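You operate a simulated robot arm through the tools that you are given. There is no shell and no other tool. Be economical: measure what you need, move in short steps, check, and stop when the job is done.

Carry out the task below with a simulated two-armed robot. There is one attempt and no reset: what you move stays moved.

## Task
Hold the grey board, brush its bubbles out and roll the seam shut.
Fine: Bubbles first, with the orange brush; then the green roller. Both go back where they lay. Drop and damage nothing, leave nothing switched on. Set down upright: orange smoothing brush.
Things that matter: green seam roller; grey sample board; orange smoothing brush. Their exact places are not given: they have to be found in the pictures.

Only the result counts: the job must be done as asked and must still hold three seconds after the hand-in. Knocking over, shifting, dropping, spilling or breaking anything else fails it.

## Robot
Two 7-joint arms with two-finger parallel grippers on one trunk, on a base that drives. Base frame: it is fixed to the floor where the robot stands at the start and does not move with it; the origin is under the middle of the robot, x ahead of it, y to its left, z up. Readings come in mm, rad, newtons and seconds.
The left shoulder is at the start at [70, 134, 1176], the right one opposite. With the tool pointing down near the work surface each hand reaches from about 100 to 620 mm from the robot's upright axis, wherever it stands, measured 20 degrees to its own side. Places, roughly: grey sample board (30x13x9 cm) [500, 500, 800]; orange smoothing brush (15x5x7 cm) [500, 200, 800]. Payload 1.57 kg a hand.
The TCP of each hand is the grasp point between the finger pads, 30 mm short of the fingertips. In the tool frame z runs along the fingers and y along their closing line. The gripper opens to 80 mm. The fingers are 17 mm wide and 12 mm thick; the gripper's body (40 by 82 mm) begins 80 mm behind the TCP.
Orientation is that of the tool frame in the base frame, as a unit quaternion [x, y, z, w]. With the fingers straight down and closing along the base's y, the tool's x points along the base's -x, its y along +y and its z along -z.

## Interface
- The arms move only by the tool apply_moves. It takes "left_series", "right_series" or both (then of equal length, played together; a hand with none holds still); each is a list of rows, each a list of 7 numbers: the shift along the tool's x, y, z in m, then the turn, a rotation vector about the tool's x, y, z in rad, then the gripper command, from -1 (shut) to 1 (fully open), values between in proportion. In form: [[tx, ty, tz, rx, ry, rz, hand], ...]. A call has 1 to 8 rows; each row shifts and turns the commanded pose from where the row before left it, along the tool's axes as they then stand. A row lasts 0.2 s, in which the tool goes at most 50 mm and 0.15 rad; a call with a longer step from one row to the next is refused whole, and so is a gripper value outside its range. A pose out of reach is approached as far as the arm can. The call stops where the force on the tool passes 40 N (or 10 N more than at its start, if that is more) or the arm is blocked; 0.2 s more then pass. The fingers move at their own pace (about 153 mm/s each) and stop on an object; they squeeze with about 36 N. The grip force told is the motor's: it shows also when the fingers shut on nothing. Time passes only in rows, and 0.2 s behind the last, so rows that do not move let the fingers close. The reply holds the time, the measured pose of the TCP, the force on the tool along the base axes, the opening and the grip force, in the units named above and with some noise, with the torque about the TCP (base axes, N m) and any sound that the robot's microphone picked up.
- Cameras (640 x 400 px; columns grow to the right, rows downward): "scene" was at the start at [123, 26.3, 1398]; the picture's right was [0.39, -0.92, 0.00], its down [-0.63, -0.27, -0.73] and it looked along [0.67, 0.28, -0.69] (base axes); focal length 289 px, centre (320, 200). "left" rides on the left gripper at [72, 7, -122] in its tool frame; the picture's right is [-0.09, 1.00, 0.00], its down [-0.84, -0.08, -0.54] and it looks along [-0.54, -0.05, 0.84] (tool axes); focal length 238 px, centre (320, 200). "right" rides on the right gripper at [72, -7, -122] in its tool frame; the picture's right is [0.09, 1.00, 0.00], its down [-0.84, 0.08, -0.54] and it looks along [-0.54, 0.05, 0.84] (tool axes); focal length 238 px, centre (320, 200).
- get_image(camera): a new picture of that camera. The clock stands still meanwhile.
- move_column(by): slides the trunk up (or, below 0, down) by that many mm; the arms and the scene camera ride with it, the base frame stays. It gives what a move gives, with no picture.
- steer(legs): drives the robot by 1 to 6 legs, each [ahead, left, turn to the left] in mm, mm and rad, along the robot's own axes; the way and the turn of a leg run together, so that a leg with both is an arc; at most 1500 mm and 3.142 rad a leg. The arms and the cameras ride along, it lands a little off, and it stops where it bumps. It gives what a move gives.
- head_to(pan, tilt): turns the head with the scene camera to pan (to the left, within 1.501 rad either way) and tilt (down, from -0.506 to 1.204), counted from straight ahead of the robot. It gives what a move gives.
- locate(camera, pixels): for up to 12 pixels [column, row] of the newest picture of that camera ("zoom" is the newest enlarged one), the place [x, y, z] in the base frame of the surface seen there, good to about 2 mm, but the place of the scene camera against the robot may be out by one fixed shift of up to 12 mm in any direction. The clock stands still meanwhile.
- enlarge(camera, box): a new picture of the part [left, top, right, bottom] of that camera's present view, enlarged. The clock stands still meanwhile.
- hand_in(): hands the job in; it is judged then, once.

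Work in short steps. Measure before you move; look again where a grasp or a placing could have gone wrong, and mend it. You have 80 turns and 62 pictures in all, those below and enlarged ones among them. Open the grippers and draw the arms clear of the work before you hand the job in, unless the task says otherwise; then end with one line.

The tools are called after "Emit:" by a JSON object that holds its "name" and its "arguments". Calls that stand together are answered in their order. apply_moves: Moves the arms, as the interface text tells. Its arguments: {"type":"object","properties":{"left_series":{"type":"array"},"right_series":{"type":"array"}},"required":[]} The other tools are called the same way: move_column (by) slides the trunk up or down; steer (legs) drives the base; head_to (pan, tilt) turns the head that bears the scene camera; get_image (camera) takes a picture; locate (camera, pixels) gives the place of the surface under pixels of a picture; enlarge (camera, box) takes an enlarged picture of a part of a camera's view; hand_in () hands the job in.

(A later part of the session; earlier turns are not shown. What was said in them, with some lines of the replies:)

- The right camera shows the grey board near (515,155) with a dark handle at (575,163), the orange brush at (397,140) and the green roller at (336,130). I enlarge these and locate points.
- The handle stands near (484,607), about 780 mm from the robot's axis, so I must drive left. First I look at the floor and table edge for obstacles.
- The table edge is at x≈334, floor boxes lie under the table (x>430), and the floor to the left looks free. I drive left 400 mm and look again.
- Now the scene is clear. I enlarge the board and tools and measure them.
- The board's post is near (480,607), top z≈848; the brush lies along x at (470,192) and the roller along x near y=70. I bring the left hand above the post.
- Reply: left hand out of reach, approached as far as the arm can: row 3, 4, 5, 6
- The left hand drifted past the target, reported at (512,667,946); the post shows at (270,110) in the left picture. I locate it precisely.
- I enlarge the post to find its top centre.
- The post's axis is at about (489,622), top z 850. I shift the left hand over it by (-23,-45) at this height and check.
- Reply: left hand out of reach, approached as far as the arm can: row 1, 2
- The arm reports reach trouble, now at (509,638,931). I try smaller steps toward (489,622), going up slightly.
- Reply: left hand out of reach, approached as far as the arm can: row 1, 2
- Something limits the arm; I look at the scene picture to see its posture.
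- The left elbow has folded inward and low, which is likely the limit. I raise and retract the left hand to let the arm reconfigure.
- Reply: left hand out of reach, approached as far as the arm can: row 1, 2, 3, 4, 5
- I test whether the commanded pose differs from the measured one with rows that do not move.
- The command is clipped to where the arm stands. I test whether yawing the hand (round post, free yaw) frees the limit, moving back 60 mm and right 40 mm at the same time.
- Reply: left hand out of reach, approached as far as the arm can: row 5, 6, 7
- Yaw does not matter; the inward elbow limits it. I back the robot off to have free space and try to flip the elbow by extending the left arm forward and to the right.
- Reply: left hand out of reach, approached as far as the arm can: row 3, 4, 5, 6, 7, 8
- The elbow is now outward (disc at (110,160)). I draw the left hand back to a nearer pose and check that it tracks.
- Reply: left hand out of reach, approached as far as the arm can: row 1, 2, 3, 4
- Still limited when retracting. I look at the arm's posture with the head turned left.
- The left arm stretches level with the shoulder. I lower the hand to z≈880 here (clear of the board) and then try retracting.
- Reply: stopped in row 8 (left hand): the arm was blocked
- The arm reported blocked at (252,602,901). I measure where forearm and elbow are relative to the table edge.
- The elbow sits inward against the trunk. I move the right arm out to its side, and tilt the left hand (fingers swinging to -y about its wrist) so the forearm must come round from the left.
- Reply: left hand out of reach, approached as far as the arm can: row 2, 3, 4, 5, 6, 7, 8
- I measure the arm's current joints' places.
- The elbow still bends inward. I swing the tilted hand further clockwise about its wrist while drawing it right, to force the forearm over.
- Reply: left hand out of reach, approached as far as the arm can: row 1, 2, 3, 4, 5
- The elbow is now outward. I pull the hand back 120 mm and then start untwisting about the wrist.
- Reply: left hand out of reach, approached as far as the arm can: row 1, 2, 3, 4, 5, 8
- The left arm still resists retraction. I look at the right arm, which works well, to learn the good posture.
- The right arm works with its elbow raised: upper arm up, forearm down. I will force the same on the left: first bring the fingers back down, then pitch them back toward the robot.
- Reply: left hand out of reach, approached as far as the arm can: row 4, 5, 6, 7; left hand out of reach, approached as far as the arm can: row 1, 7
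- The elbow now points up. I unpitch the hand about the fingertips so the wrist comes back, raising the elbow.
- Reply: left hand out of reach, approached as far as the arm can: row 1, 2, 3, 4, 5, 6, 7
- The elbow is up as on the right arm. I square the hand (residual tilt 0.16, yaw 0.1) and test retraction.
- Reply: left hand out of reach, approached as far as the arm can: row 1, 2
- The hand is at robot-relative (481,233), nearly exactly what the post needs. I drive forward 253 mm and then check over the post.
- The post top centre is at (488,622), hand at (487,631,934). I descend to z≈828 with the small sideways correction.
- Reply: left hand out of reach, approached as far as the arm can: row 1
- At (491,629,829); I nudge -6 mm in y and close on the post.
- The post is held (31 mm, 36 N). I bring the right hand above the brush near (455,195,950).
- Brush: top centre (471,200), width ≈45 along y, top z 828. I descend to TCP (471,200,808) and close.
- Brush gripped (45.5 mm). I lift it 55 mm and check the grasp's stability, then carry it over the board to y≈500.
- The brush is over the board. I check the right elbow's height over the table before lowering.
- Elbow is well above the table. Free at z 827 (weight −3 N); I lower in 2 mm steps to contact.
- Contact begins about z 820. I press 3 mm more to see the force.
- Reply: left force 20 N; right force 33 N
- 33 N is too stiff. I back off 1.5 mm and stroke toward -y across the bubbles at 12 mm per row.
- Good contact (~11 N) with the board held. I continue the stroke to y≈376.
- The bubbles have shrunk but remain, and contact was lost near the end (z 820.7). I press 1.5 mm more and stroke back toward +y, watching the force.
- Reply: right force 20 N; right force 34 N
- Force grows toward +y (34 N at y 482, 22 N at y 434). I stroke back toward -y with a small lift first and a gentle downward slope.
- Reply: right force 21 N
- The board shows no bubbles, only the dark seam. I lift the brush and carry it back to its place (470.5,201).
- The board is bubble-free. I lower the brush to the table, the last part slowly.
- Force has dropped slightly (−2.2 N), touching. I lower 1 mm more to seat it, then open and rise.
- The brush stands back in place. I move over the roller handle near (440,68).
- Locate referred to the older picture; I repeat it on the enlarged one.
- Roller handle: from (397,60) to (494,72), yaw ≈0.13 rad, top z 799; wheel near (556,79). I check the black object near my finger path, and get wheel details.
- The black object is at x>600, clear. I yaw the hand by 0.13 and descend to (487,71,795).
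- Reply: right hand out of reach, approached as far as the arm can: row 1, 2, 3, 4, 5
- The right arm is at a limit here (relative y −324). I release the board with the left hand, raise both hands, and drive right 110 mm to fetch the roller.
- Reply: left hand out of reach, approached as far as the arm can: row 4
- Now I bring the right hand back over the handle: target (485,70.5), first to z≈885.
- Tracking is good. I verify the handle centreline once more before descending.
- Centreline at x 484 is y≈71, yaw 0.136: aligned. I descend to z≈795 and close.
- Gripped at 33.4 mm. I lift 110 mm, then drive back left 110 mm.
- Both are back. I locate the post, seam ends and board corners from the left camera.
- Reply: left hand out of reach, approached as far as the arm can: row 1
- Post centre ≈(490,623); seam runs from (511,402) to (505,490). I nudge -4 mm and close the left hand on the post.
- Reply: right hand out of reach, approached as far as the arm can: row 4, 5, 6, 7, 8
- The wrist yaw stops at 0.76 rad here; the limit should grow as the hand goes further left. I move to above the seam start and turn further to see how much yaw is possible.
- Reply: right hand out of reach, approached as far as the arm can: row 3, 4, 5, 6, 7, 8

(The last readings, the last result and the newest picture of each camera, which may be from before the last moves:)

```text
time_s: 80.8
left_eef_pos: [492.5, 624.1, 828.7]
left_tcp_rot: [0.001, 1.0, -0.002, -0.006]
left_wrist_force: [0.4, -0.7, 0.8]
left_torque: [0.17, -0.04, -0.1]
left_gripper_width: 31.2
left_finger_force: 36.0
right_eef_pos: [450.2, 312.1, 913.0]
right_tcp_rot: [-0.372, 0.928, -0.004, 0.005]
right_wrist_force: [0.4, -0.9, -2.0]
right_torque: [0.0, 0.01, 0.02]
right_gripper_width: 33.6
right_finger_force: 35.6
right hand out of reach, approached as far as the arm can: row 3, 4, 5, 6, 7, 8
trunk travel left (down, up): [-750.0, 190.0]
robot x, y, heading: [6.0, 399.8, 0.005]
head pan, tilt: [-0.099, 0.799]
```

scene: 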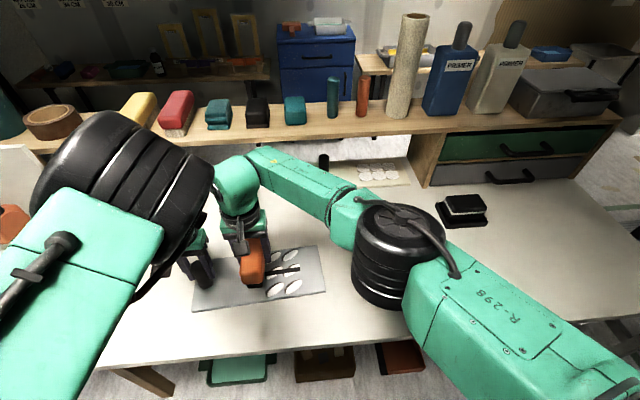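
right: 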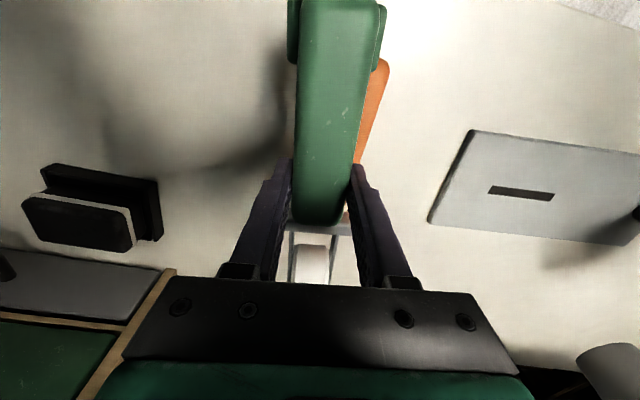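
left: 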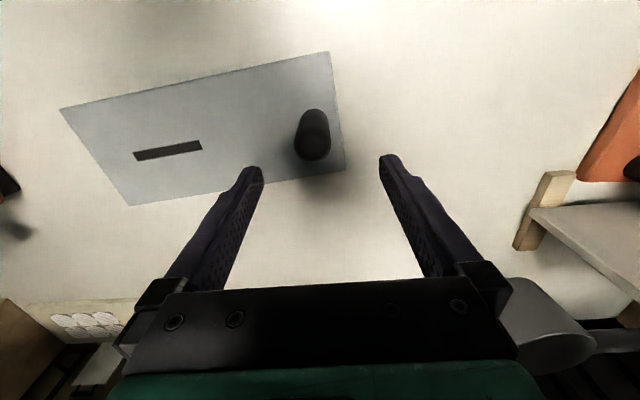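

Yaw is capped in this sense. I test the other sense (clockwise), which decides whether a reversed grasp is possible.

Emit:
{"name": "apply_moves", "arguments": {"right_series": [[0, 0, 0, 0, 0, 0.15, -1], [0, 0, 0, 0, 0, 0.15, -1], [0, 0, 0, 0, 0, 0.15, -1], [0, 0, 0, 0, 0, 0.15, -1], [0, 0, 0, 0, 0, 0.15, -1], [0, 0, 0, 0, 0, 0.15, -1], [0, 0, 0, 0, 0, 0.15, -1], [0, 0, 0, 0, 0, 0.15, -1]]}}

Emit:
{"name": "apply_moves", "arguments": {"right_series": [[0, 0, 0, 0, 0, 0.15, -1], [0, 0, 0, 0, 0, 0.15, -1], [0, 0, 0, 0, 0, 0.15, -1], [0, 0, 0, 0, 0, 0.15, -1], [0, 0, 0, 0, 0, 0.15, -1], [0, 0, 0, 0, 0, 0.15, -1], [0, 0, 0, 0, 0, 0.15, -1], [0, 0, 0, 0, 0, 0.15, -1]]}}

Emit:
{"name": "get_image", "arguments": {"camera": "scene"}}

```text
time_s: 82.6
left_eef_pos: [490.9, 624.1, 827.6]
left_tcp_rot: [0.0, 1.0, -0.002, -0.005]
left_wrist_force: [-0.2, 0.5, 0.9]
left_torque: [0.19, 0.04, -0.02]
left_gripper_width: 31.2
left_finger_force: 36.1
right_eef_pos: [451.1, 311.6, 911.8]
right_tcp_rot: [0.218, 0.976, -0.001, 0.005]
right_wrist_force: [-0.7, -0.2, -1.1]
right_torque: [0.02, 0.01, -0.02]
right_gripper_width: 33.4
right_finger_force: 36.2
trunk travel left (down, up): [-750.0, 190.0]
robot x, y, heading: [5.1, 400.6, 0.007]
head pan, tilt: [-0.099, 0.799]
```

```text
time_s: 84.4
left_eef_pos: [491.9, 623.3, 829.4]
left_tcp_rot: [0.0, 1.0, -0.001, -0.006]
left_wrist_force: [1.3, 0.6, 1.3]
left_torque: [0.23, 0.07, -0.09]
left_gripper_width: 31.3
left_finger_force: 36.1
right_eef_pos: [451.8, 311.9, 911.8]
right_tcp_rot: [0.731, 0.682, 0.003, 0.006]
right_wrist_force: [0.4, 0.4, -1.6]
right_torque: [0.02, -0.01, 0.01]
right_gripper_width: 33.5
right_finger_force: 35.9
trunk travel left (down, up): [-750.0, 190.0]
robot x, y, heading: [8.4, 400.7, 0.009]
head pan, tilt: [-0.099, 0.799]
```

```text
16 pictures are left
```

scene: 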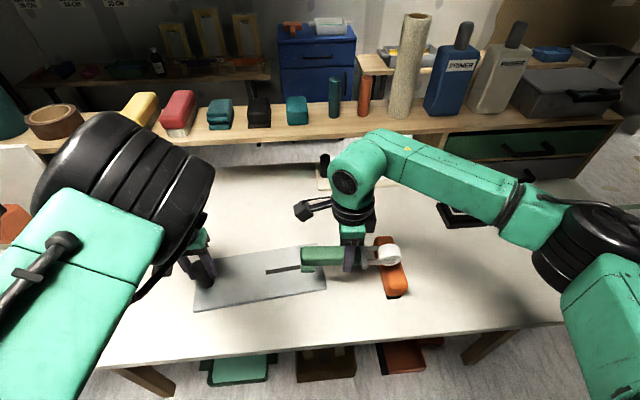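

Clockwise turning is free (yaw −1.64 reached). So I'll set the roller down in the free gap between brush and board with heading 0, regrasp it reversed (yaw −π), and then roll at yaw ≈−1.5. First I turn back.

Emit:
{"name": "apply_moves", "arguments": {"right_series": [[0, 0, 0, 0, 0, -0.15, -1], [0, 0, 0, 0, 0, -0.15, -1], [0, 0, 0, 0, 0, -0.15, -1], [0, 0, 0, 0, 0, -0.15, -1], [0, 0, 0, 0, 0, -0.15, -1], [0, 0, 0, 0, 0, -0.15, -1], [0, 0, 0, 0, 0, -0.15, -1], [0, 0, 0, 0, 0, -0.15, -1]]}}

Emit:
{"name": "apply_moves", "arguments": {"right_series": [[0, 0, 0, 0, 0, -0.147, -1], [0, 0, 0, 0, 0, -0.147, -1], [0, 0, 0, 0, 0, -0.146, -1], [-0.0165, -0.0145, 0, 0, 0, 0, -1], [-0.0165, -0.0145, 0, 0, 0, 0, -1], [0, 0, 0.02, 0, 0, 0, -1], [0, 0, 0.02, 0, 0, 0, -1], [0, 0, 0, 0, 0, 0, -1]]}}

Emit:
{"name": "get_image", "arguments": {"camera": "right"}}

```text
time_s: 86.2
left_eef_pos: [490.1, 625.4, 828.9]
left_tcp_rot: [0.0, 1.0, -0.002, -0.006]
left_wrist_force: [0.4, 0.4, 2.1]
left_torque: [0.21, -0.01, -0.06]
left_gripper_width: 31.2
left_finger_force: 36.1
right_eef_pos: [452.4, 309.9, 911.1]
right_tcp_rot: [0.215, 0.977, -0.001, 0.005]
right_wrist_force: [-0.3, -1.0, -2.2]
right_torque: [0.0, 0.02, 0.02]
right_gripper_width: 33.6
right_finger_force: 35.7
trunk travel left (down, up): [-750.0, 190.0]
robot x, y, heading: [4.9, 401.9, 0.01]
head pan, tilt: [-0.099, 0.799]
```

```text
time_s: 88.0
left_eef_pos: [492.6, 625.5, 827.6]
left_tcp_rot: [0.0, 1.0, -0.002, -0.006]
left_wrist_force: [0.5, 0.1, 0.4]
left_torque: [0.18, 0.02, -0.02]
left_gripper_width: 31.2
left_finger_force: 36.3
right_eef_pos: [485.8, 282.2, 872.0]
right_tcp_rot: [-0.002, 1.0, -0.002, 0.006]
right_wrist_force: [0.0, 0.1, -1.2]
right_torque: [0.03, -0.01, 0.03]
right_gripper_width: 33.4
right_finger_force: 35.5
trunk travel left (down, up): [-750.0, 190.0]
robot x, y, heading: [4.9, 401.8, 0.007]
head pan, tilt: [-0.099, 0.799]
```

```text
15 pictures are left
```

right: 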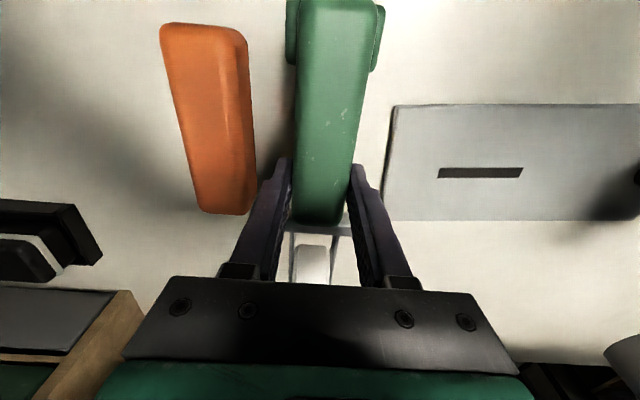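

The gap is clear on both sides. I correct the 0.012 pitch and lower the roller to the table.

Emit:
{"name": "apply_moves", "arguments": {"right_series": [[0, 0, 0.02, 0, 0.012, 0, -1], [0, 0, 0.025, 0, 0, 0, -1], [0, 0, 0.02, 0, 0, 0, -1], [0, 0, 0.007, 0, 0, 0, -1], [0, 0, 0.002, 0, 0, 0, -1], [0, 0, 0.002, 0, 0, 0, -1], [0, 0, 0, 0, 0, 0, -1]]}}

```text
time_s: 89.6
left_eef_pos: [491.9, 624.1, 828.4]
left_tcp_rot: [0.0, 1.0, -0.002, -0.006]
left_wrist_force: [-0.3, 0.2, -0.5]
left_torque: [0.18, 0.02, -0.02]
left_gripper_width: 31.3
left_finger_force: 36.4
right_eef_pos: [484.3, 281.8, 797.1]
right_tcp_rot: [-0.001, 1.0, -0.001, -0.001]
right_wrist_force: [-0.1, -0.6, -1.8]
right_torque: [0.01, 0.03, 0.01]
right_gripper_width: 33.4
right_finger_force: 35.5
trunk travel left (down, up): [-750.0, 190.0]
robot x, y, heading: [7.8, 395.8, 0.01]
head pan, tilt: [-0.099, 0.799]
```

Emit:
{"name": "apply_moves", "arguments": {"right_series": [[0, 0, 0.001, 0, 0, 0, -1], [0, 0, 0.001, 0, 0, 0, -1], [0, 0, 0, 0, 0, 0, -1]]}}

```text
time_s: 90.4
left_eef_pos: [491.5, 623.7, 828.3]
left_tcp_rot: [-0.001, 1.0, -0.002, -0.005]
left_wrist_force: [0.9, -0.3, 1.5]
left_torque: [0.2, 0.01, 0.0]
left_gripper_width: 30.9
left_finger_force: 36.0
right_eef_pos: [485.3, 281.6, 794.7]
right_tcp_rot: [-0.002, 1.0, -0.001, -0.001]
right_wrist_force: [-0.7, -0.3, -1.4]
right_torque: [0.0, 0.02, 0.02]
right_gripper_width: 33.5
right_finger_force: 35.8
trunk travel left (down, up): [-750.0, 190.0]
robot x, y, heading: [5.7, 402.5, 0.006]
head pan, tilt: [-0.099, 0.799]
```

At the original rest height (795). I open partly (60 mm), rise 90 mm and start turning clockwise.

Emit:
{"name": "apply_moves", "arguments": {"right_series": [[0, 0, 0, 0, 0, 0, 0.1], [0, 0, 0, 0, 0, 0, 0.5], [0, 0, 0, 0, 0, 0, 0.5], [0, 0, -0.03, 0, 0, 0, 0.5], [0, 0, -0.03, 0, 0, 0, 0.5], [0, 0, -0.03, 0, 0, 0, 0.5], [0, 0, 0, 0, 0, 0.15, 0.5], [0, 0, 0, 0, 0, 0.15, 0.5]]}}

Emit:
{"name": "apply_moves", "arguments": {"right_series": [[0, 0, 0, 0, 0, 0.15, 0.5], [0, 0, 0, 0, 0, 0.15, 0.5], [0, 0, 0, 0, 0, 0.15, 0.5], [0, 0, 0, 0, 0, 0.15, 0.5], [0, 0, 0, 0, 0, 0.15, 0.5], [0, 0, 0, 0, 0, 0.15, 0.5], [0, 0, 0, 0, 0, 0.15, 0.5], [0, 0, 0, 0, 0, 0.15, 0.5]]}}

Emit:
{"name": "apply_moves", "arguments": {"right_series": [[0, 0, 0, 0, 0, 0.15, 0.5], [0, 0, 0, 0, 0, 0.15, 0.5], [0, 0, 0, 0, 0, 0.15, 0.5], [0, 0, 0, 0, 0, 0.15, 0.5], [0, 0, 0, 0, 0, 0.15, 0.5], [0, 0, 0, 0, 0, 0.15, 0.5], [0, 0, 0, 0, 0, 0.15, 0.5], [0, 0, 0, 0, 0, 0.15, 0.5]]}}

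Emit:
{"name": "apply_moves", "arguments": {"right_series": [[0, 0, 0, 0, 0, 0.15, 0.5], [0, 0, 0, 0, 0, 0.15, 0.5], [0, 0, 0, 0, 0, 0.1416, 0.5], [0, 0, 0, 0, 0, 0, 0.5]]}}

Emit:
{"name": "get_image", "arguments": {"camera": "right"}}

```text
time_s: 92.2
left_eef_pos: [491.1, 624.1, 829.3]
left_tcp_rot: [0.0, 1.0, -0.002, -0.005]
left_wrist_force: [-0.2, -0.4, 0.7]
left_torque: [0.15, 0.03, 0.01]
left_gripper_width: 31.1
left_finger_force: 36.1
right_eef_pos: [485.2, 283.1, 884.2]
right_tcp_rot: [0.15, 0.989, -0.003, 0.0]
right_wrist_force: [0.5, 0.3, -0.6]
right_torque: [-0.04, 0.02, -0.01]
right_gripper_width: 60.1
right_finger_force: 0.2
trunk travel left (down, up): [-750.0, 190.0]
robot x, y, heading: [5.9, 398.0, 0.007]
head pan, tilt: [-0.099, 0.799]
```

```text
time_s: 94.0
left_eef_pos: [491.6, 624.2, 828.7]
left_tcp_rot: [0.001, 1.0, -0.002, -0.005]
left_wrist_force: [0.5, 0.8, 0.0]
left_torque: [0.2, 0.04, -0.01]
left_gripper_width: 31.6
left_finger_force: 36.1
right_eef_pos: [486.4, 282.7, 885.5]
right_tcp_rot: [0.681, 0.732, -0.003, 0.0]
right_wrist_force: [-1.0, -0.7, -0.8]
right_torque: [-0.01, 0.0, 0.02]
right_gripper_width: 59.7
right_finger_force: 0.1
trunk travel left (down, up): [-750.0, 190.0]
robot x, y, heading: [4.5, 399.6, 0.009]
head pan, tilt: [-0.099, 0.799]
```

```text
time_s: 95.8
left_eef_pos: [490.0, 624.4, 828.7]
left_tcp_rot: [0.001, 1.0, -0.002, -0.004]
left_wrist_force: [-0.3, -0.4, 0.2]
left_torque: [0.19, -0.04, -0.05]
left_gripper_width: 31.1
left_finger_force: 35.8
right_eef_pos: [485.4, 282.6, 886.3]
right_tcp_rot: [0.975, 0.22, -0.001, 0.002]
right_wrist_force: [0.4, -0.1, 0.5]
right_torque: [-0.01, 0.02, 0.02]
right_gripper_width: 59.8
right_finger_force: 0.1
trunk travel left (down, up): [-750.0, 190.0]
robot x, y, heading: [6.0, 399.7, 0.012]
head pan, tilt: [-0.099, 0.799]
```

```text
time_s: 96.8
left_eef_pos: [491.9, 625.0, 828.6]
left_tcp_rot: [0.0, 1.0, -0.001, -0.005]
left_wrist_force: [0.3, -0.8, 0.4]
left_torque: [0.21, -0.03, -0.05]
left_gripper_width: 31.6
left_finger_force: 36.1
right_eef_pos: [484.5, 282.6, 885.2]
right_tcp_rot: [1.0, 0.002, -0.001, 0.003]
right_wrist_force: [-0.4, 0.9, 0.2]
right_torque: [-0.03, -0.01, -0.04]
right_gripper_width: 60.4
right_finger_force: 0.0
trunk travel left (down, up): [-750.0, 190.0]
robot x, y, heading: [8.8, 401.5, 0.011]
head pan, tilt: [-0.099, 0.799]
```

```text
14 pictures are left
```

right: 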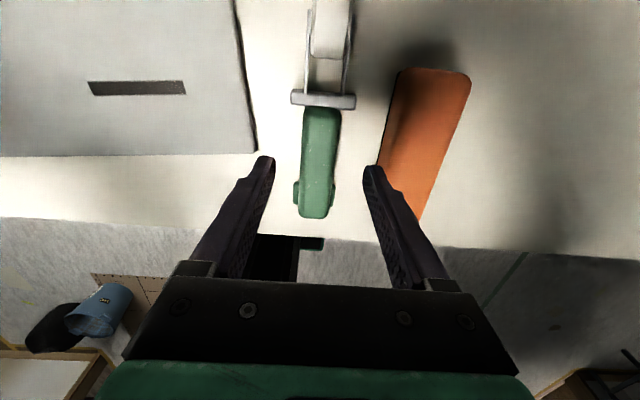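

The reversed yaw is reached freely. I measure the roller's handle, wheel, and the seam from here.

Emit:
{"name": "locate", "arguments": {"camera": "right", "pixels": [[321, 115], [316, 205], [304, 140], [337, 140], [298, 97], [350, 101], [312, 40], [348, 40], [330, 45], [88, 88], [185, 86], [240, 100]]}}

```text
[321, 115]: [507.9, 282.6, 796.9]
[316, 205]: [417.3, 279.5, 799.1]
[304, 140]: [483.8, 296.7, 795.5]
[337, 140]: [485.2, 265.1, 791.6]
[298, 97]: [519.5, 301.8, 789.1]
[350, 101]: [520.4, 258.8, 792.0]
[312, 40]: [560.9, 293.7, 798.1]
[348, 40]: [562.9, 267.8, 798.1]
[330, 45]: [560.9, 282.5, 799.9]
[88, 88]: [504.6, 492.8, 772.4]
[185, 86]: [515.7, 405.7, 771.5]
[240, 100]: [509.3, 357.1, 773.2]
```

Handle centreline is at y≈281.5, wheel axis ≈(563,281), 78 mm from the grasp. I descend 90 mm and close.

Emit:
{"name": "apply_moves", "arguments": {"right_series": [[0, 0.001, 0.03, 0, 0, 0, 0.5], [0, 0, 0.03, 0, 0, 0, 0.5], [0, 0, 0.02, 0, 0, 0, 0.5], [0, 0, 0.01, 0, 0, 0, 0.5], [0, 0, 0, 0, 0, 0, 0.5], [0, 0, 0, 0, 0, 0, -1], [0, 0, 0, 0, 0, 0, -1], [0, 0, 0, 0, 0, 0, -1]]}}

```text
time_s: 98.6
left_eef_pos: [490.8, 624.8, 828.2]
left_tcp_rot: [0.0, 1.0, -0.003, -0.005]
left_wrist_force: [-0.6, 0.2, 0.2]
left_torque: [0.17, 0.0, 0.03]
left_gripper_width: 31.1
left_finger_force: 35.9
right_eef_pos: [485.7, 280.7, 793.5]
right_tcp_rot: [1.0, 0.003, -0.001, 0.001]
right_wrist_force: [0.2, 0.3, -0.6]
right_torque: [0.05, 0.06, -0.08]
right_gripper_width: 33.4
right_finger_force: 36.3
trunk travel left (down, up): [-750.0, 190.0]
robot x, y, heading: [10.7, 396.8, 0.008]
head pan, tilt: [-0.099, 0.799]
```

Regrasped (33.4 mm). I lift 110 mm and turn it counter-clockwise toward the seam direction.

Emit:
{"name": "apply_moves", "arguments": {"right_series": [[0, 0, -0.02, 0, 0, 0, -1], [0, 0, -0.03, 0, 0, 0, -1], [0, 0, -0.03, 0, 0, 0, -1], [0, 0, -0.03, 0, 0, 0, -1], [0, 0, 0, 0, 0, -0.15, -1], [0, 0, 0, 0, 0, -0.15, -1], [0, 0, 0, 0, 0, -0.15, -1], [0, 0, 0, 0, 0, -0.15, -1]]}}

Emit:
{"name": "apply_moves", "arguments": {"right_series": [[0, 0, 0, 0, 0, -0.15, -1], [0, 0, 0, 0, 0, -0.15, -1], [0, 0, 0, 0, 0, -0.15, -1], [0, 0, 0, 0, 0, -0.15, -1], [0, 0, 0, 0, 0, -0.15, -1], [0, 0, 0, 0, 0, -0.15, -1], [0, 0, 0, 0, 0, -0.15, -1], [0, 0, 0, 0, 0, 0, -1]]}}

```text
time_s: 100.4
left_eef_pos: [490.8, 624.3, 827.3]
left_tcp_rot: [0.001, 1.0, -0.002, -0.005]
left_wrist_force: [0.0, 0.0, 1.1]
left_torque: [0.24, 0.01, -0.01]
left_gripper_width: 31.0
left_finger_force: 36.3
right_eef_pos: [485.7, 282.8, 904.2]
right_tcp_rot: [0.954, 0.298, -0.001, 0.001]
right_wrist_force: [-1.1, 0.0, -0.4]
right_torque: [0.01, 0.03, 0.02]
right_gripper_width: 33.9
right_finger_force: 36.4
trunk travel left (down, up): [-750.0, 190.0]
robot x, y, heading: [3.9, 400.5, 0.006]
head pan, tilt: [-0.099, 0.799]
```

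```text
time_s: 102.2
left_eef_pos: [491.1, 625.0, 828.8]
left_tcp_rot: [0.001, 1.0, -0.002, -0.006]
left_wrist_force: [0.4, -0.2, 0.0]
left_torque: [0.19, 0.01, -0.05]
left_gripper_width: 31.3
left_finger_force: 35.6
right_eef_pos: [484.6, 281.9, 903.7]
right_tcp_rot: [0.676, 0.736, -0.001, 0.001]
right_wrist_force: [-0.6, 0.0, -1.5]
right_torque: [0.01, 0.0, -0.01]
right_gripper_width: 33.6
right_finger_force: 36.1
trunk travel left (down, up): [-750.0, 190.0]
robot x, y, heading: [6.3, 400.7, 0.01]
head pan, tilt: [-0.099, 0.799]
```

The tool x axis now points along the seam (−0.085,0.995). I move so the wheel is above the seam's middle and pitch it 0.2 rad wheel-down, then look.

Emit:
{"name": "apply_moves", "arguments": {"right_series": [[0.0385, 0.0193, 0, 0, 0, 0, -1], [0.0385, 0.0193, 0, 0, 0, 0, -1], [0, 0, 0, 0, -0.1, 0, -1], [0, 0, 0, 0, -0.1, 0, -1], [0, 0, 0, 0, 0, 0, -1]]}}

Emit:
{"name": "get_image", "arguments": {"camera": "right"}}

Emit:
{"name": "get_image", "arguments": {"camera": "scene"}}

```text
time_s: 103.4
left_eef_pos: [491.7, 624.8, 828.8]
left_tcp_rot: [0.0, 1.0, -0.002, -0.005]
left_wrist_force: [-0.2, 0.0, 0.8]
left_torque: [0.26, -0.03, 0.0]
left_gripper_width: 31.0
left_finger_force: 36.2
right_eef_pos: [518.5, 361.3, 903.4]
right_tcp_rot: [0.673, 0.732, -0.07, 0.076]
right_wrist_force: [0.1, -0.5, -1.1]
right_torque: [0.02, 0.03, 0.0]
right_gripper_width: 33.5
right_finger_force: 36.2
trunk travel left (down, up): [-750.0, 190.0]
robot x, y, heading: [8.1, 401.0, 0.011]
head pan, tilt: [-0.099, 0.799]
```

```text
13 pictures are left
```

right: 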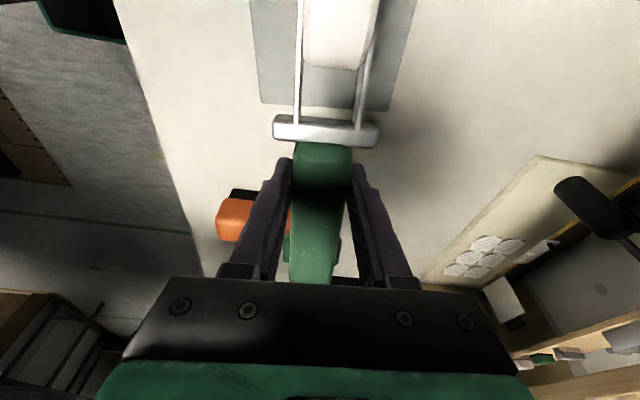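

```text
12 pictures are left
```

scene: 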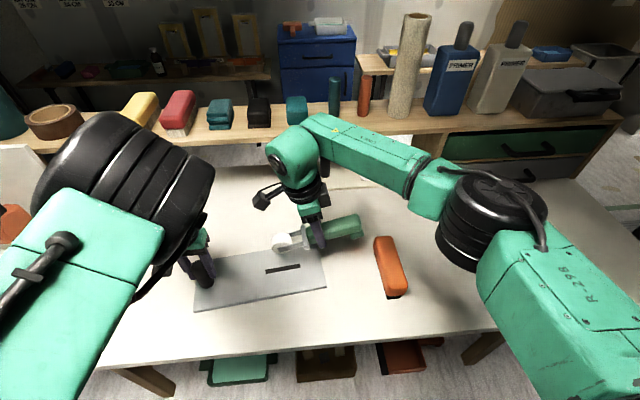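

Wheel axis should be at ≈(512,437), seam there at x≈510: aligned. I move 56 mm along the seam to its far end and lower to z≈829.

Emit:
{"name": "apply_moves", "arguments": {"right_series": [[0.0274, -0.0005, -0.0056, 0, 0, 0, -1], [0.0274, -0.0005, -0.0056, 0, 0, 0, -1], [0.005, 0, 0.0245, 0, 0, 0, -1], [0.005, 0, 0.0245, 0, 0, 0, -1], [0.005, 0, 0.0245, 0, 0, 0, -1], [0, 0, 0, 0, 0, 0, -1]]}}

Emit:
{"name": "get_image", "arguments": {"camera": "left"}}

```text
time_s: 104.8
left_eef_pos: [490.9, 624.7, 829.0]
left_tcp_rot: [-0.001, 1.0, -0.002, -0.005]
left_wrist_force: [-0.8, 0.1, 0.8]
left_torque: [0.23, 0.01, -0.05]
left_gripper_width: 31.2
left_finger_force: 35.7
right_eef_pos: [510.6, 416.7, 829.8]
right_tcp_rot: [0.674, 0.732, -0.07, 0.074]
right_wrist_force: [-0.1, 0.4, -2.0]
right_torque: [-0.05, 0.0, -0.04]
right_gripper_width: 33.5
right_finger_force: 35.5
trunk travel left (down, up): [-750.0, 190.0]
robot x, y, heading: [8.5, 401.7, 0.008]
head pan, tilt: [-0.099, 0.799]
```

```text
11 pictures are left
```

left: 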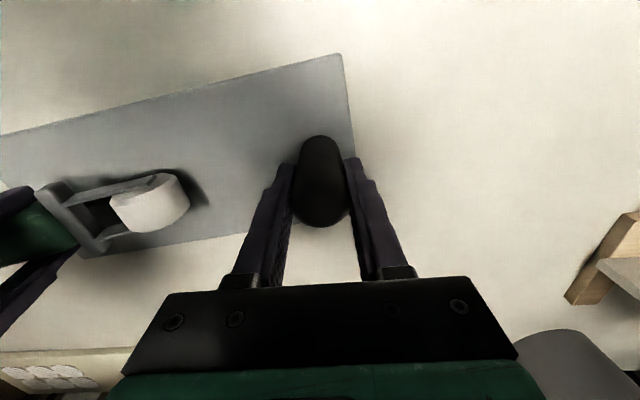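

The wheel is over the seam's far end (150,205). I verify its place by locating, then lower slowly to contact.

Emit:
{"name": "locate", "arguments": {"camera": "left", "pixels": [[180, 185], [185, 205], [165, 180], [150, 205], [120, 205], [155, 225], [100, 210]]}}

Emit:
{"name": "apply_moves", "arguments": {"right_series": [[0.0006, 0, 0.003, 0, 0, 0, -1], [0.0004, 0, 0.002, 0, 0, 0, -1], [0.0003, 0, 0.0015, 0, 0, 0, -1], [0, 0, 0, 0, 0, 0, -1]]}}

```text
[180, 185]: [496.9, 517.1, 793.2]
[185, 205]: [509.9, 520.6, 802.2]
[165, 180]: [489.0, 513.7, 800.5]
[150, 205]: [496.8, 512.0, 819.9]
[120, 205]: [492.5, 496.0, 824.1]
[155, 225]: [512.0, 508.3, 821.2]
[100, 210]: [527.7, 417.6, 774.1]
```

```text
time_s: 105.8
left_eef_pos: [491.1, 624.7, 829.3]
left_tcp_rot: [-0.001, 1.0, -0.002, -0.005]
left_wrist_force: [1.1, 1.0, -0.1]
left_torque: [0.39, 0.01, -0.01]
left_gripper_width: 31.1
left_finger_force: 35.8
right_eef_pos: [512.2, 417.9, 821.6]
right_tcp_rot: [0.674, 0.732, -0.07, 0.074]
right_wrist_force: [-0.8, -0.2, 1.1]
right_torque: [0.13, -0.01, 0.03]
right_gripper_width: 33.5
right_finger_force: 35.7
trunk travel left (down, up): [-750.0, 190.0]
robot x, y, heading: [7.0, 398.0, 0.009]
head pan, tilt: [-0.099, 0.799]
```

Contact starts at z≈821.6 (≈3 N). I press ~1 mm more.

Emit:
{"name": "apply_moves", "arguments": {"right_series": [[0.0001, 0, 0.0007, 0, 0, 0, -1], [0.0001, 0, 0.0005, 0, 0, 0, -1], [0, 0, 0, 0, 0, 0, -1]]}}

```text
time_s: 106.6
left_eef_pos: [490.6, 625.1, 826.7]
left_tcp_rot: [0.001, 1.0, -0.002, -0.005]
left_wrist_force: [3.5, 0.4, -6.9]
left_torque: [0.56, -0.05, 0.18]
left_gripper_width: 31.3
left_finger_force: 35.9
right_eef_pos: [511.6, 417.3, 822.2]
right_tcp_rot: [0.673, 0.732, -0.069, 0.074]
right_wrist_force: [-1.1, -1.0, 12.1]
right_torque: [1.13, 0.1, 0.07]
right_gripper_width: 33.6
right_finger_force: 35.6
trunk travel left (down, up): [-750.0, 190.0]
robot x, y, heading: [8.3, 402.6, 0.012]
head pan, tilt: [-0.099, 0.799]
```

About 14 N. I roll along the seam toward -y, 48 mm first, with a slight downward slope.

Emit:
{"name": "apply_moves", "arguments": {"right_series": [[-0.01174, 0, 0.0025, 0, 0, 0, -1], [-0.01174, 0, 0.0025, 0, 0, 0, -1], [-0.01174, 0, 0.0025, 0, 0, 0, -1], [-0.01174, 0, 0.0025, 0, 0, 0, -1]]}}

Emit:
{"name": "apply_moves", "arguments": {"right_series": [[-0.01174, 0, 0.0025, 0, 0, 0, -1], [-0.01174, 0, 0.0025, 0, 0, 0, -1], [-0.01174, 0, 0.0025, 0, 0, 0, -1], [-0.01174, 0, 0.0025, 0, 0, 0, -1]]}}

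Emit:
{"name": "get_image", "arguments": {"camera": "left"}}

```text
time_s: 107.6
left_eef_pos: [490.7, 625.1, 828.1]
left_tcp_rot: [0.001, 1.0, -0.002, -0.005]
left_wrist_force: [-0.6, -0.8, -6.0]
left_torque: [0.57, 0.13, -0.08]
left_gripper_width: 31.2
left_finger_force: 36.0
right_eef_pos: [516.1, 368.0, 821.6]
right_tcp_rot: [0.674, 0.732, -0.071, 0.075]
right_wrist_force: [0.5, -0.4, 10.6]
right_torque: [0.98, -0.01, -0.01]
right_gripper_width: 33.7
right_finger_force: 35.5
trunk travel left (down, up): [-750.0, 190.0]
robot x, y, heading: [2.4, 395.0, 0.012]
head pan, tilt: [-0.099, 0.799]
```

```text
time_s: 108.6
left_eef_pos: [489.9, 624.1, 827.9]
left_tcp_rot: [-0.001, 1.0, -0.001, -0.005]
left_wrist_force: [-1.2, 0.0, -4.1]
left_torque: [0.7, 0.21, -0.3]
left_gripper_width: 31.4
left_finger_force: 35.6
right_eef_pos: [520.0, 322.0, 820.9]
right_tcp_rot: [0.674, 0.732, -0.068, 0.074]
right_wrist_force: [2.9, -0.1, 10.6]
right_torque: [0.99, -0.09, -0.26]
right_gripper_width: 33.7
right_finger_force: 36.4
trunk travel left (down, up): [-750.0, 190.0]
robot x, y, heading: [6.2, 396.0, 0.012]
head pan, tilt: [-0.099, 0.799]
```

```text
10 pictures are left
```

left: 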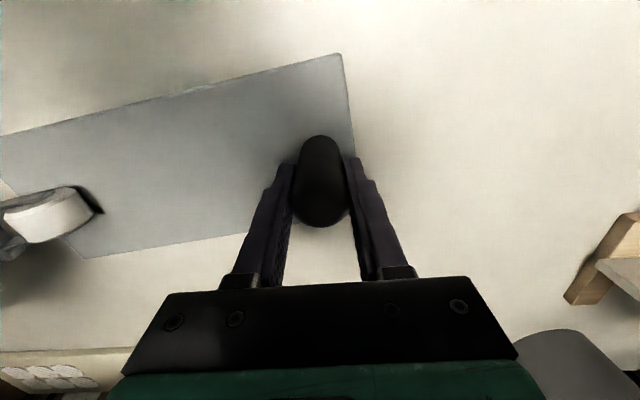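

The seam has closed where the wheel passed; a dark bit shows beside the wheel at (93,200). I enlarge it.

Emit:
{"name": "enlarge", "arguments": {"camera": "left", "box": [0, 150, 160, 270]}}

Emit:
{"name": "locate", "arguments": {"camera": "zoom", "pixels": [[375, 200], [395, 235], [340, 170], [300, 170], [360, 215], [60, 160]]}}

```text
3.33 times, centred on (80, 210) of left
```

zoom: 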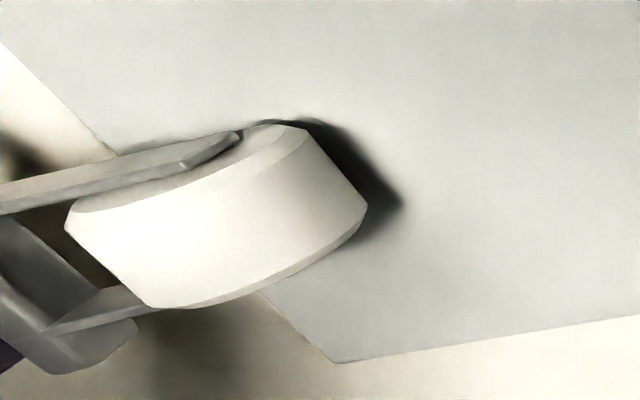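

```text
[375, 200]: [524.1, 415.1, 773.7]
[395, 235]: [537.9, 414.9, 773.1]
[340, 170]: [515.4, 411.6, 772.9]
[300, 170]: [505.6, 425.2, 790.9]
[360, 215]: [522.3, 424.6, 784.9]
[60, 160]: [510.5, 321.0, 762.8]
```

That is the wheel's shadow. I lift the roller 80 mm and check the whole seam.

Emit:
{"name": "apply_moves", "arguments": {"right_series": [[-0.002, 0, -0.01, 0, 0, 0, -1], [-0.007, 0, -0.034, 0, 0, 0, -1], [-0.007, 0, -0.034, 0, 0, 0, -1], [0, 0, 0, 0, 0.1, 0, -1], [0, 0, 0, 0, 0.1, 0, -1], [0, 0, 0, 0, 0, 0, -1]]}}

Emit:
{"name": "enlarge", "arguments": {"camera": "scene", "box": [180, 220, 420, 320]}}

```text
time_s: 110.0
left_eef_pos: [492.2, 624.9, 829.0]
left_tcp_rot: [0.001, 1.0, -0.002, -0.005]
left_wrist_force: [-0.5, -0.9, 0.0]
left_torque: [0.15, -0.12, -0.05]
left_gripper_width: 31.0
left_finger_force: 36.0
right_eef_pos: [519.6, 322.1, 899.7]
right_tcp_rot: [0.677, 0.736, -0.002, 0.001]
right_wrist_force: [0.2, 1.4, -1.7]
right_torque: [0.01, -0.02, 0.03]
right_gripper_width: 33.6
right_finger_force: 35.6
trunk travel left (down, up): [-750.0, 190.0]
robot x, y, heading: [9.8, 397.6, 0.012]
head pan, tilt: [-0.099, 0.799]
```

```text
2.67 times, centred on (300, 270) of scene
```

zoom: 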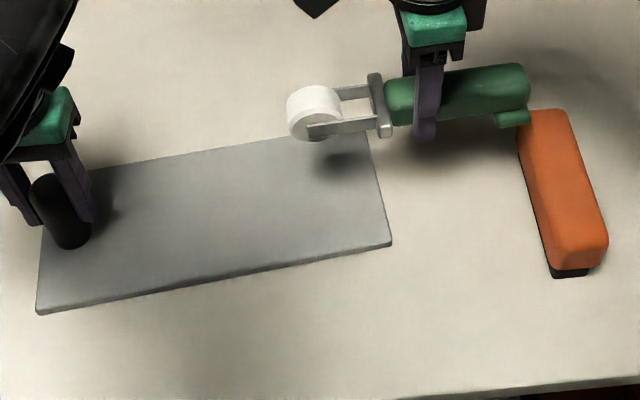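

The seam is closed along its full length. I release the board with the left hand, raise it, and start turning the roller back.

Emit:
{"name": "apply_moves", "arguments": {"left_series": [[0, 0, 0, 0, 0, 0, 0], [0, 0, 0, 0, 0, 0, 1], [0, 0, 0, 0, 0, 0, 1], [0, 0, -0.03, 0, 0, 0, 1], [0, 0, -0.03, 0, 0, 0, 1], [0, 0, -0.03, 0, 0, 0, 1], [0, 0, 0, 0, 0, 0, 1], [0, 0, 0, 0, 0, 0, 1]], "right_series": [[0, 0, -0.005, 0, 0, 0.15, -1], [0, 0, 0, 0, 0, 0.15, -1], [0, 0, 0, 0, 0, 0.15, -1], [0, 0, 0, 0, 0, 0.15, -1], [0, 0, 0, 0, 0, 0.15, -1], [0, 0, 0, 0, 0, 0.15, -1], [0, 0, 0, 0, 0, 0.15, -1], [0, 0, 0, 0, 0, 0.15, -1]]}}

Emit:
{"name": "apply_moves", "arguments": {"right_series": [[0, 0, 0, 0, 0, 0.15, -1], [0, 0, 0, 0, 0, 0.15, -1], [0, 0, 0, 0, 0, 0.017, -1], [0, 0, 0, 0, 0, 0, -1]]}}

Emit:
{"name": "steer", "arguments": {"legs": [[0, -110, 0]]}}

```text
time_s: 111.8
left_eef_pos: [495.4, 626.7, 917.4]
left_tcp_rot: [0.0, 1.0, -0.003, -0.006]
left_wrist_force: [-0.6, 0.5, 0.6]
left_torque: [0.0, 0.02, 0.0]
left_gripper_width: 79.9
left_finger_force: 0.1
right_eef_pos: [520.3, 320.9, 906.1]
right_tcp_rot: [0.975, 0.224, -0.001, 0.002]
right_wrist_force: [0.5, 0.2, -0.9]
right_torque: [0.03, -0.02, 0.03]
right_gripper_width: 33.7
right_finger_force: 36.1
trunk travel left (down, up): [-750.0, 190.0]
robot x, y, heading: [0.4, 402.9, 0.009]
head pan, tilt: [-0.099, 0.799]
```

```text
time_s: 112.8
left_eef_pos: [495.4, 626.6, 918.0]
left_tcp_rot: [0.001, 1.0, -0.003, -0.007]
left_wrist_force: [-0.1, -0.1, -0.2]
left_torque: [-0.01, -0.01, 0.02]
left_gripper_width: 79.9
left_finger_force: 0.0
right_eef_pos: [521.1, 321.7, 906.3]
right_tcp_rot: [0.998, 0.068, -0.001, 0.002]
right_wrist_force: [0.5, -0.3, -2.3]
right_torque: [0.0, 0.02, -0.03]
right_gripper_width: 33.6
right_finger_force: 36.4
trunk travel left (down, up): [-750.0, 190.0]
robot x, y, heading: [6.4, 401.8, 0.011]
head pan, tilt: [-0.099, 0.799]
```

```text
time_s: 114.0
left_eef_pos: [496.7, 518.3, 917.2]
left_tcp_rot: [0.0, 1.0, -0.003, -0.007]
left_wrist_force: [0.4, -1.5, 0.6]
left_torque: [0.01, 0.03, -0.02]
left_gripper_width: 79.9
left_finger_force: 0.1
right_eef_pos: [521.0, 212.4, 906.2]
right_tcp_rot: [0.998, 0.07, -0.002, 0.004]
right_wrist_force: [0.8, 0.2, -1.6]
right_torque: [-0.03, -0.02, -0.04]
right_gripper_width: 33.8
right_finger_force: 35.7
trunk travel left (down, up): [-750.0, 190.0]
robot x, y, heading: [8.8, 289.6, 0.006]
head pan, tilt: [-0.099, 0.799]
```

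Heading is 0.14 as originally. I move to the original spot (484.5,70) and lower to z≈846.

Emit:
{"name": "apply_moves", "arguments": {"right_series": [[-0.014, 0.034, 0, 0, 0, 0, -1], [-0.014, 0.034, 0, 0, 0, 0, -1], [-0.014, 0.034, 0, 0, 0, 0, -1], [-0.014, 0.034, 0, 0, 0, 0, -1], [0, 0, 0.03, 0, 0, 0, -1], [0, 0, 0.03, 0, 0, 0, -1], [0, 0, 0, 0, 0, 0, -1]]}}

```text
time_s: 115.6
left_eef_pos: [495.5, 516.5, 918.4]
left_tcp_rot: [0.001, 1.0, -0.002, -0.006]
left_wrist_force: [-0.2, 0.0, -0.5]
left_torque: [0.01, 0.01, 0.01]
left_gripper_width: 80.0
left_finger_force: 0.0
right_eef_pos: [483.0, 67.9, 846.5]
right_tcp_rot: [0.998, 0.069, -0.001, 0.001]
right_wrist_force: [0.0, -0.1, -1.5]
right_torque: [0.0, 0.0, -0.02]
right_gripper_width: 33.4
right_finger_force: 36.2
trunk travel left (down, up): [-750.0, 190.0]
robot x, y, heading: [8.9, 286.3, 0.009]
head pan, tilt: [-0.099, 0.799]
```

I correct 1–2 mm and lower to the table.

Emit:
{"name": "apply_moves", "arguments": {"right_series": [[0.0015, -0.0018, 0.02, 0, 0, 0, -1], [0, 0, 0.02, 0, 0, 0, -1], [0, 0, 0.008, 0, 0, 0, -1], [0, 0, 0.002, 0, 0, 0, -1], [0, 0, 0.001, 0, 0, 0, -1], [0, 0, 0.001, 0, 0, 0, -1], [0, 0, 0, 0, 0, 0, -1]]}}

```text
time_s: 117.2
left_eef_pos: [496.4, 516.3, 917.1]
left_tcp_rot: [0.0, 1.0, -0.003, -0.006]
left_wrist_force: [0.0, 0.0, 0.3]
left_torque: [0.0, 0.01, 0.03]
left_gripper_width: 80.1
left_finger_force: 0.1
right_eef_pos: [485.9, 71.6, 794.3]
right_tcp_rot: [0.998, 0.07, 0.0, 0.002]
right_wrist_force: [0.6, -1.3, 3.0]
right_torque: [0.02, 0.42, 0.15]
right_gripper_width: 33.6
right_finger_force: 36.2
trunk travel left (down, up): [-750.0, 190.0]
robot x, y, heading: [7.9, 289.6, 0.003]
head pan, tilt: [-0.099, 0.799]
```

The roller rests on the table (+3 N). I open, rise 110 mm, and look.

Emit:
{"name": "apply_moves", "arguments": {"right_series": [[0, 0, 0, 0, 0, 0, 0.1], [0, 0, 0, 0, 0, 0, 0.7], [0, 0, 0, 0, 0, 0, 0.7], [0, 0, -0.02, 0, 0, 0, 0.7], [0, 0, -0.03, 0, 0, 0, 1], [0, 0, -0.03, 0, 0, 0, 1], [0, 0, -0.04, 0, 0, 0, 1], [0, 0, 0, 0, 0, 0, 1]]}}

Emit:
{"name": "get_image", "arguments": {"camera": "right"}}

Emit:
{"name": "locate", "arguments": {"camera": "right", "pixels": [[320, 120], [318, 180], [335, 50], [320, 200], [400, 100], [420, 160], [440, 100], [300, 100]]}}

```text
time_s: 119.0
left_eef_pos: [495.7, 517.3, 917.3]
left_tcp_rot: [0.0, 1.0, -0.002, -0.006]
left_wrist_force: [-0.2, 0.3, 0.8]
left_torque: [-0.03, 0.0, 0.0]
left_gripper_width: 80.1
left_finger_force: 0.0
right_eef_pos: [486.9, 70.7, 916.5]
right_tcp_rot: [0.998, 0.07, -0.001, 0.002]
right_wrist_force: [0.4, 0.8, -0.2]
right_torque: [-0.01, 0.02, 0.01]
right_gripper_width: 80.1
right_finger_force: 0.1
trunk travel left (down, up): [-750.0, 190.0]
robot x, y, heading: [9.3, 289.9, 0.008]
head pan, tilt: [-0.099, 0.799]
```

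```text
7 pictures are left
```

right: 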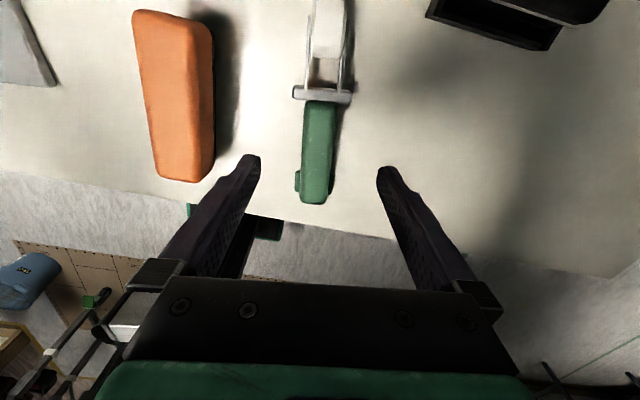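

```text
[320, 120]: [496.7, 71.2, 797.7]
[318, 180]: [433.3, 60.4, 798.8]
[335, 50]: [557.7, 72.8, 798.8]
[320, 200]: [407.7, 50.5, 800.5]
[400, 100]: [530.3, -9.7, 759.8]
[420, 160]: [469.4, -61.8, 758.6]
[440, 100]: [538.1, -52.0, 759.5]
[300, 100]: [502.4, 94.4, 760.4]
```

The roller is back. I measure its centreline and the brush with an enlarged view.

Emit:
{"name": "enlarge", "arguments": {"camera": "right", "box": [220, 0, 420, 220]}}

```text
1.82 times, centred on (320, 110) of right
5 turns are left
```

zoom: 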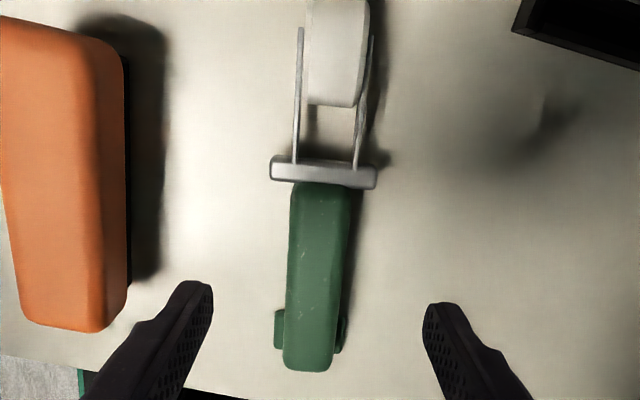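

The roller lies flat in its place and the brush stands upright. Few turns remain, so I raise both open hands clear.

Emit:
{"name": "apply_moves", "arguments": {"left_series": [[0, 0, -0.03, 0, 0, 0, 1], [0, 0, -0.03, 0, 0, 0, 1], [0, 0, -0.03, 0, 0, 0, 1], [0, 0, 0, 0, 0, 0, 1]], "right_series": [[0, 0, -0.03, 0, 0, 0, 1], [0, 0, -0.03, 0, 0, 0, 1], [0, 0, -0.03, 0, 0, 0, 1], [0, 0, 0, 0, 0, 0, 1]]}}

Emit:
{"name": "get_image", "arguments": {"camera": "scene"}}

```text
time_s: 120.0
left_eef_pos: [493.3, 521.6, 1002.4]
left_tcp_rot: [-0.009, 1.0, -0.01, -0.013]
left_wrist_force: [0.3, -0.9, -0.2]
left_torque: [-0.02, -0.03, 0.01]
left_gripper_width: 80.0
left_finger_force: 0.1
right_eef_pos: [485.7, 71.5, 1005.5]
right_tcp_rot: [0.998, 0.069, -0.002, 0.002]
right_wrist_force: [0.7, -0.6, 0.5]
right_torque: [0.0, -0.01, -0.02]
right_gripper_width: 80.0
right_finger_force: 0.0
trunk travel left (down, up): [-750.0, 190.0]
robot x, y, heading: [8.0, 290.0, 0.007]
head pan, tilt: [-0.099, 0.799]
```

```text
5 pictures are left
4 turns are left
```

scene: 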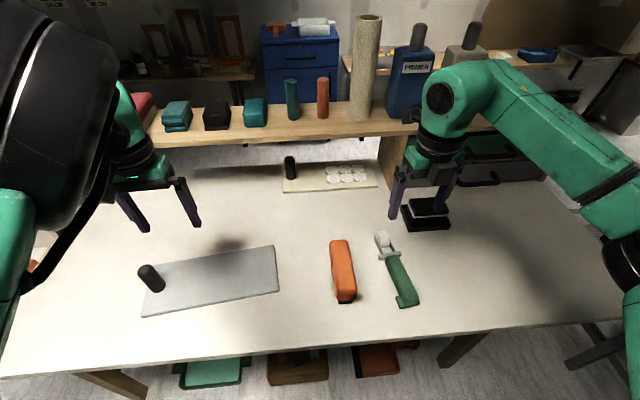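

The board is clean with its seam closed, the brush is upright at (343,270), the roller is in place at (395,270), and both hands are open and clear. I hand in.

Emit:
{"name": "hand_in", "arguments": {}}

```text
The job is handed in.
```

I brushed the bubbles out of the grey board, then rolled the seam shut with the left hand holding the board. The orange brush is back upright and the green roller is back in place, both within a few millimetres of where they lay, and the job is handed in.
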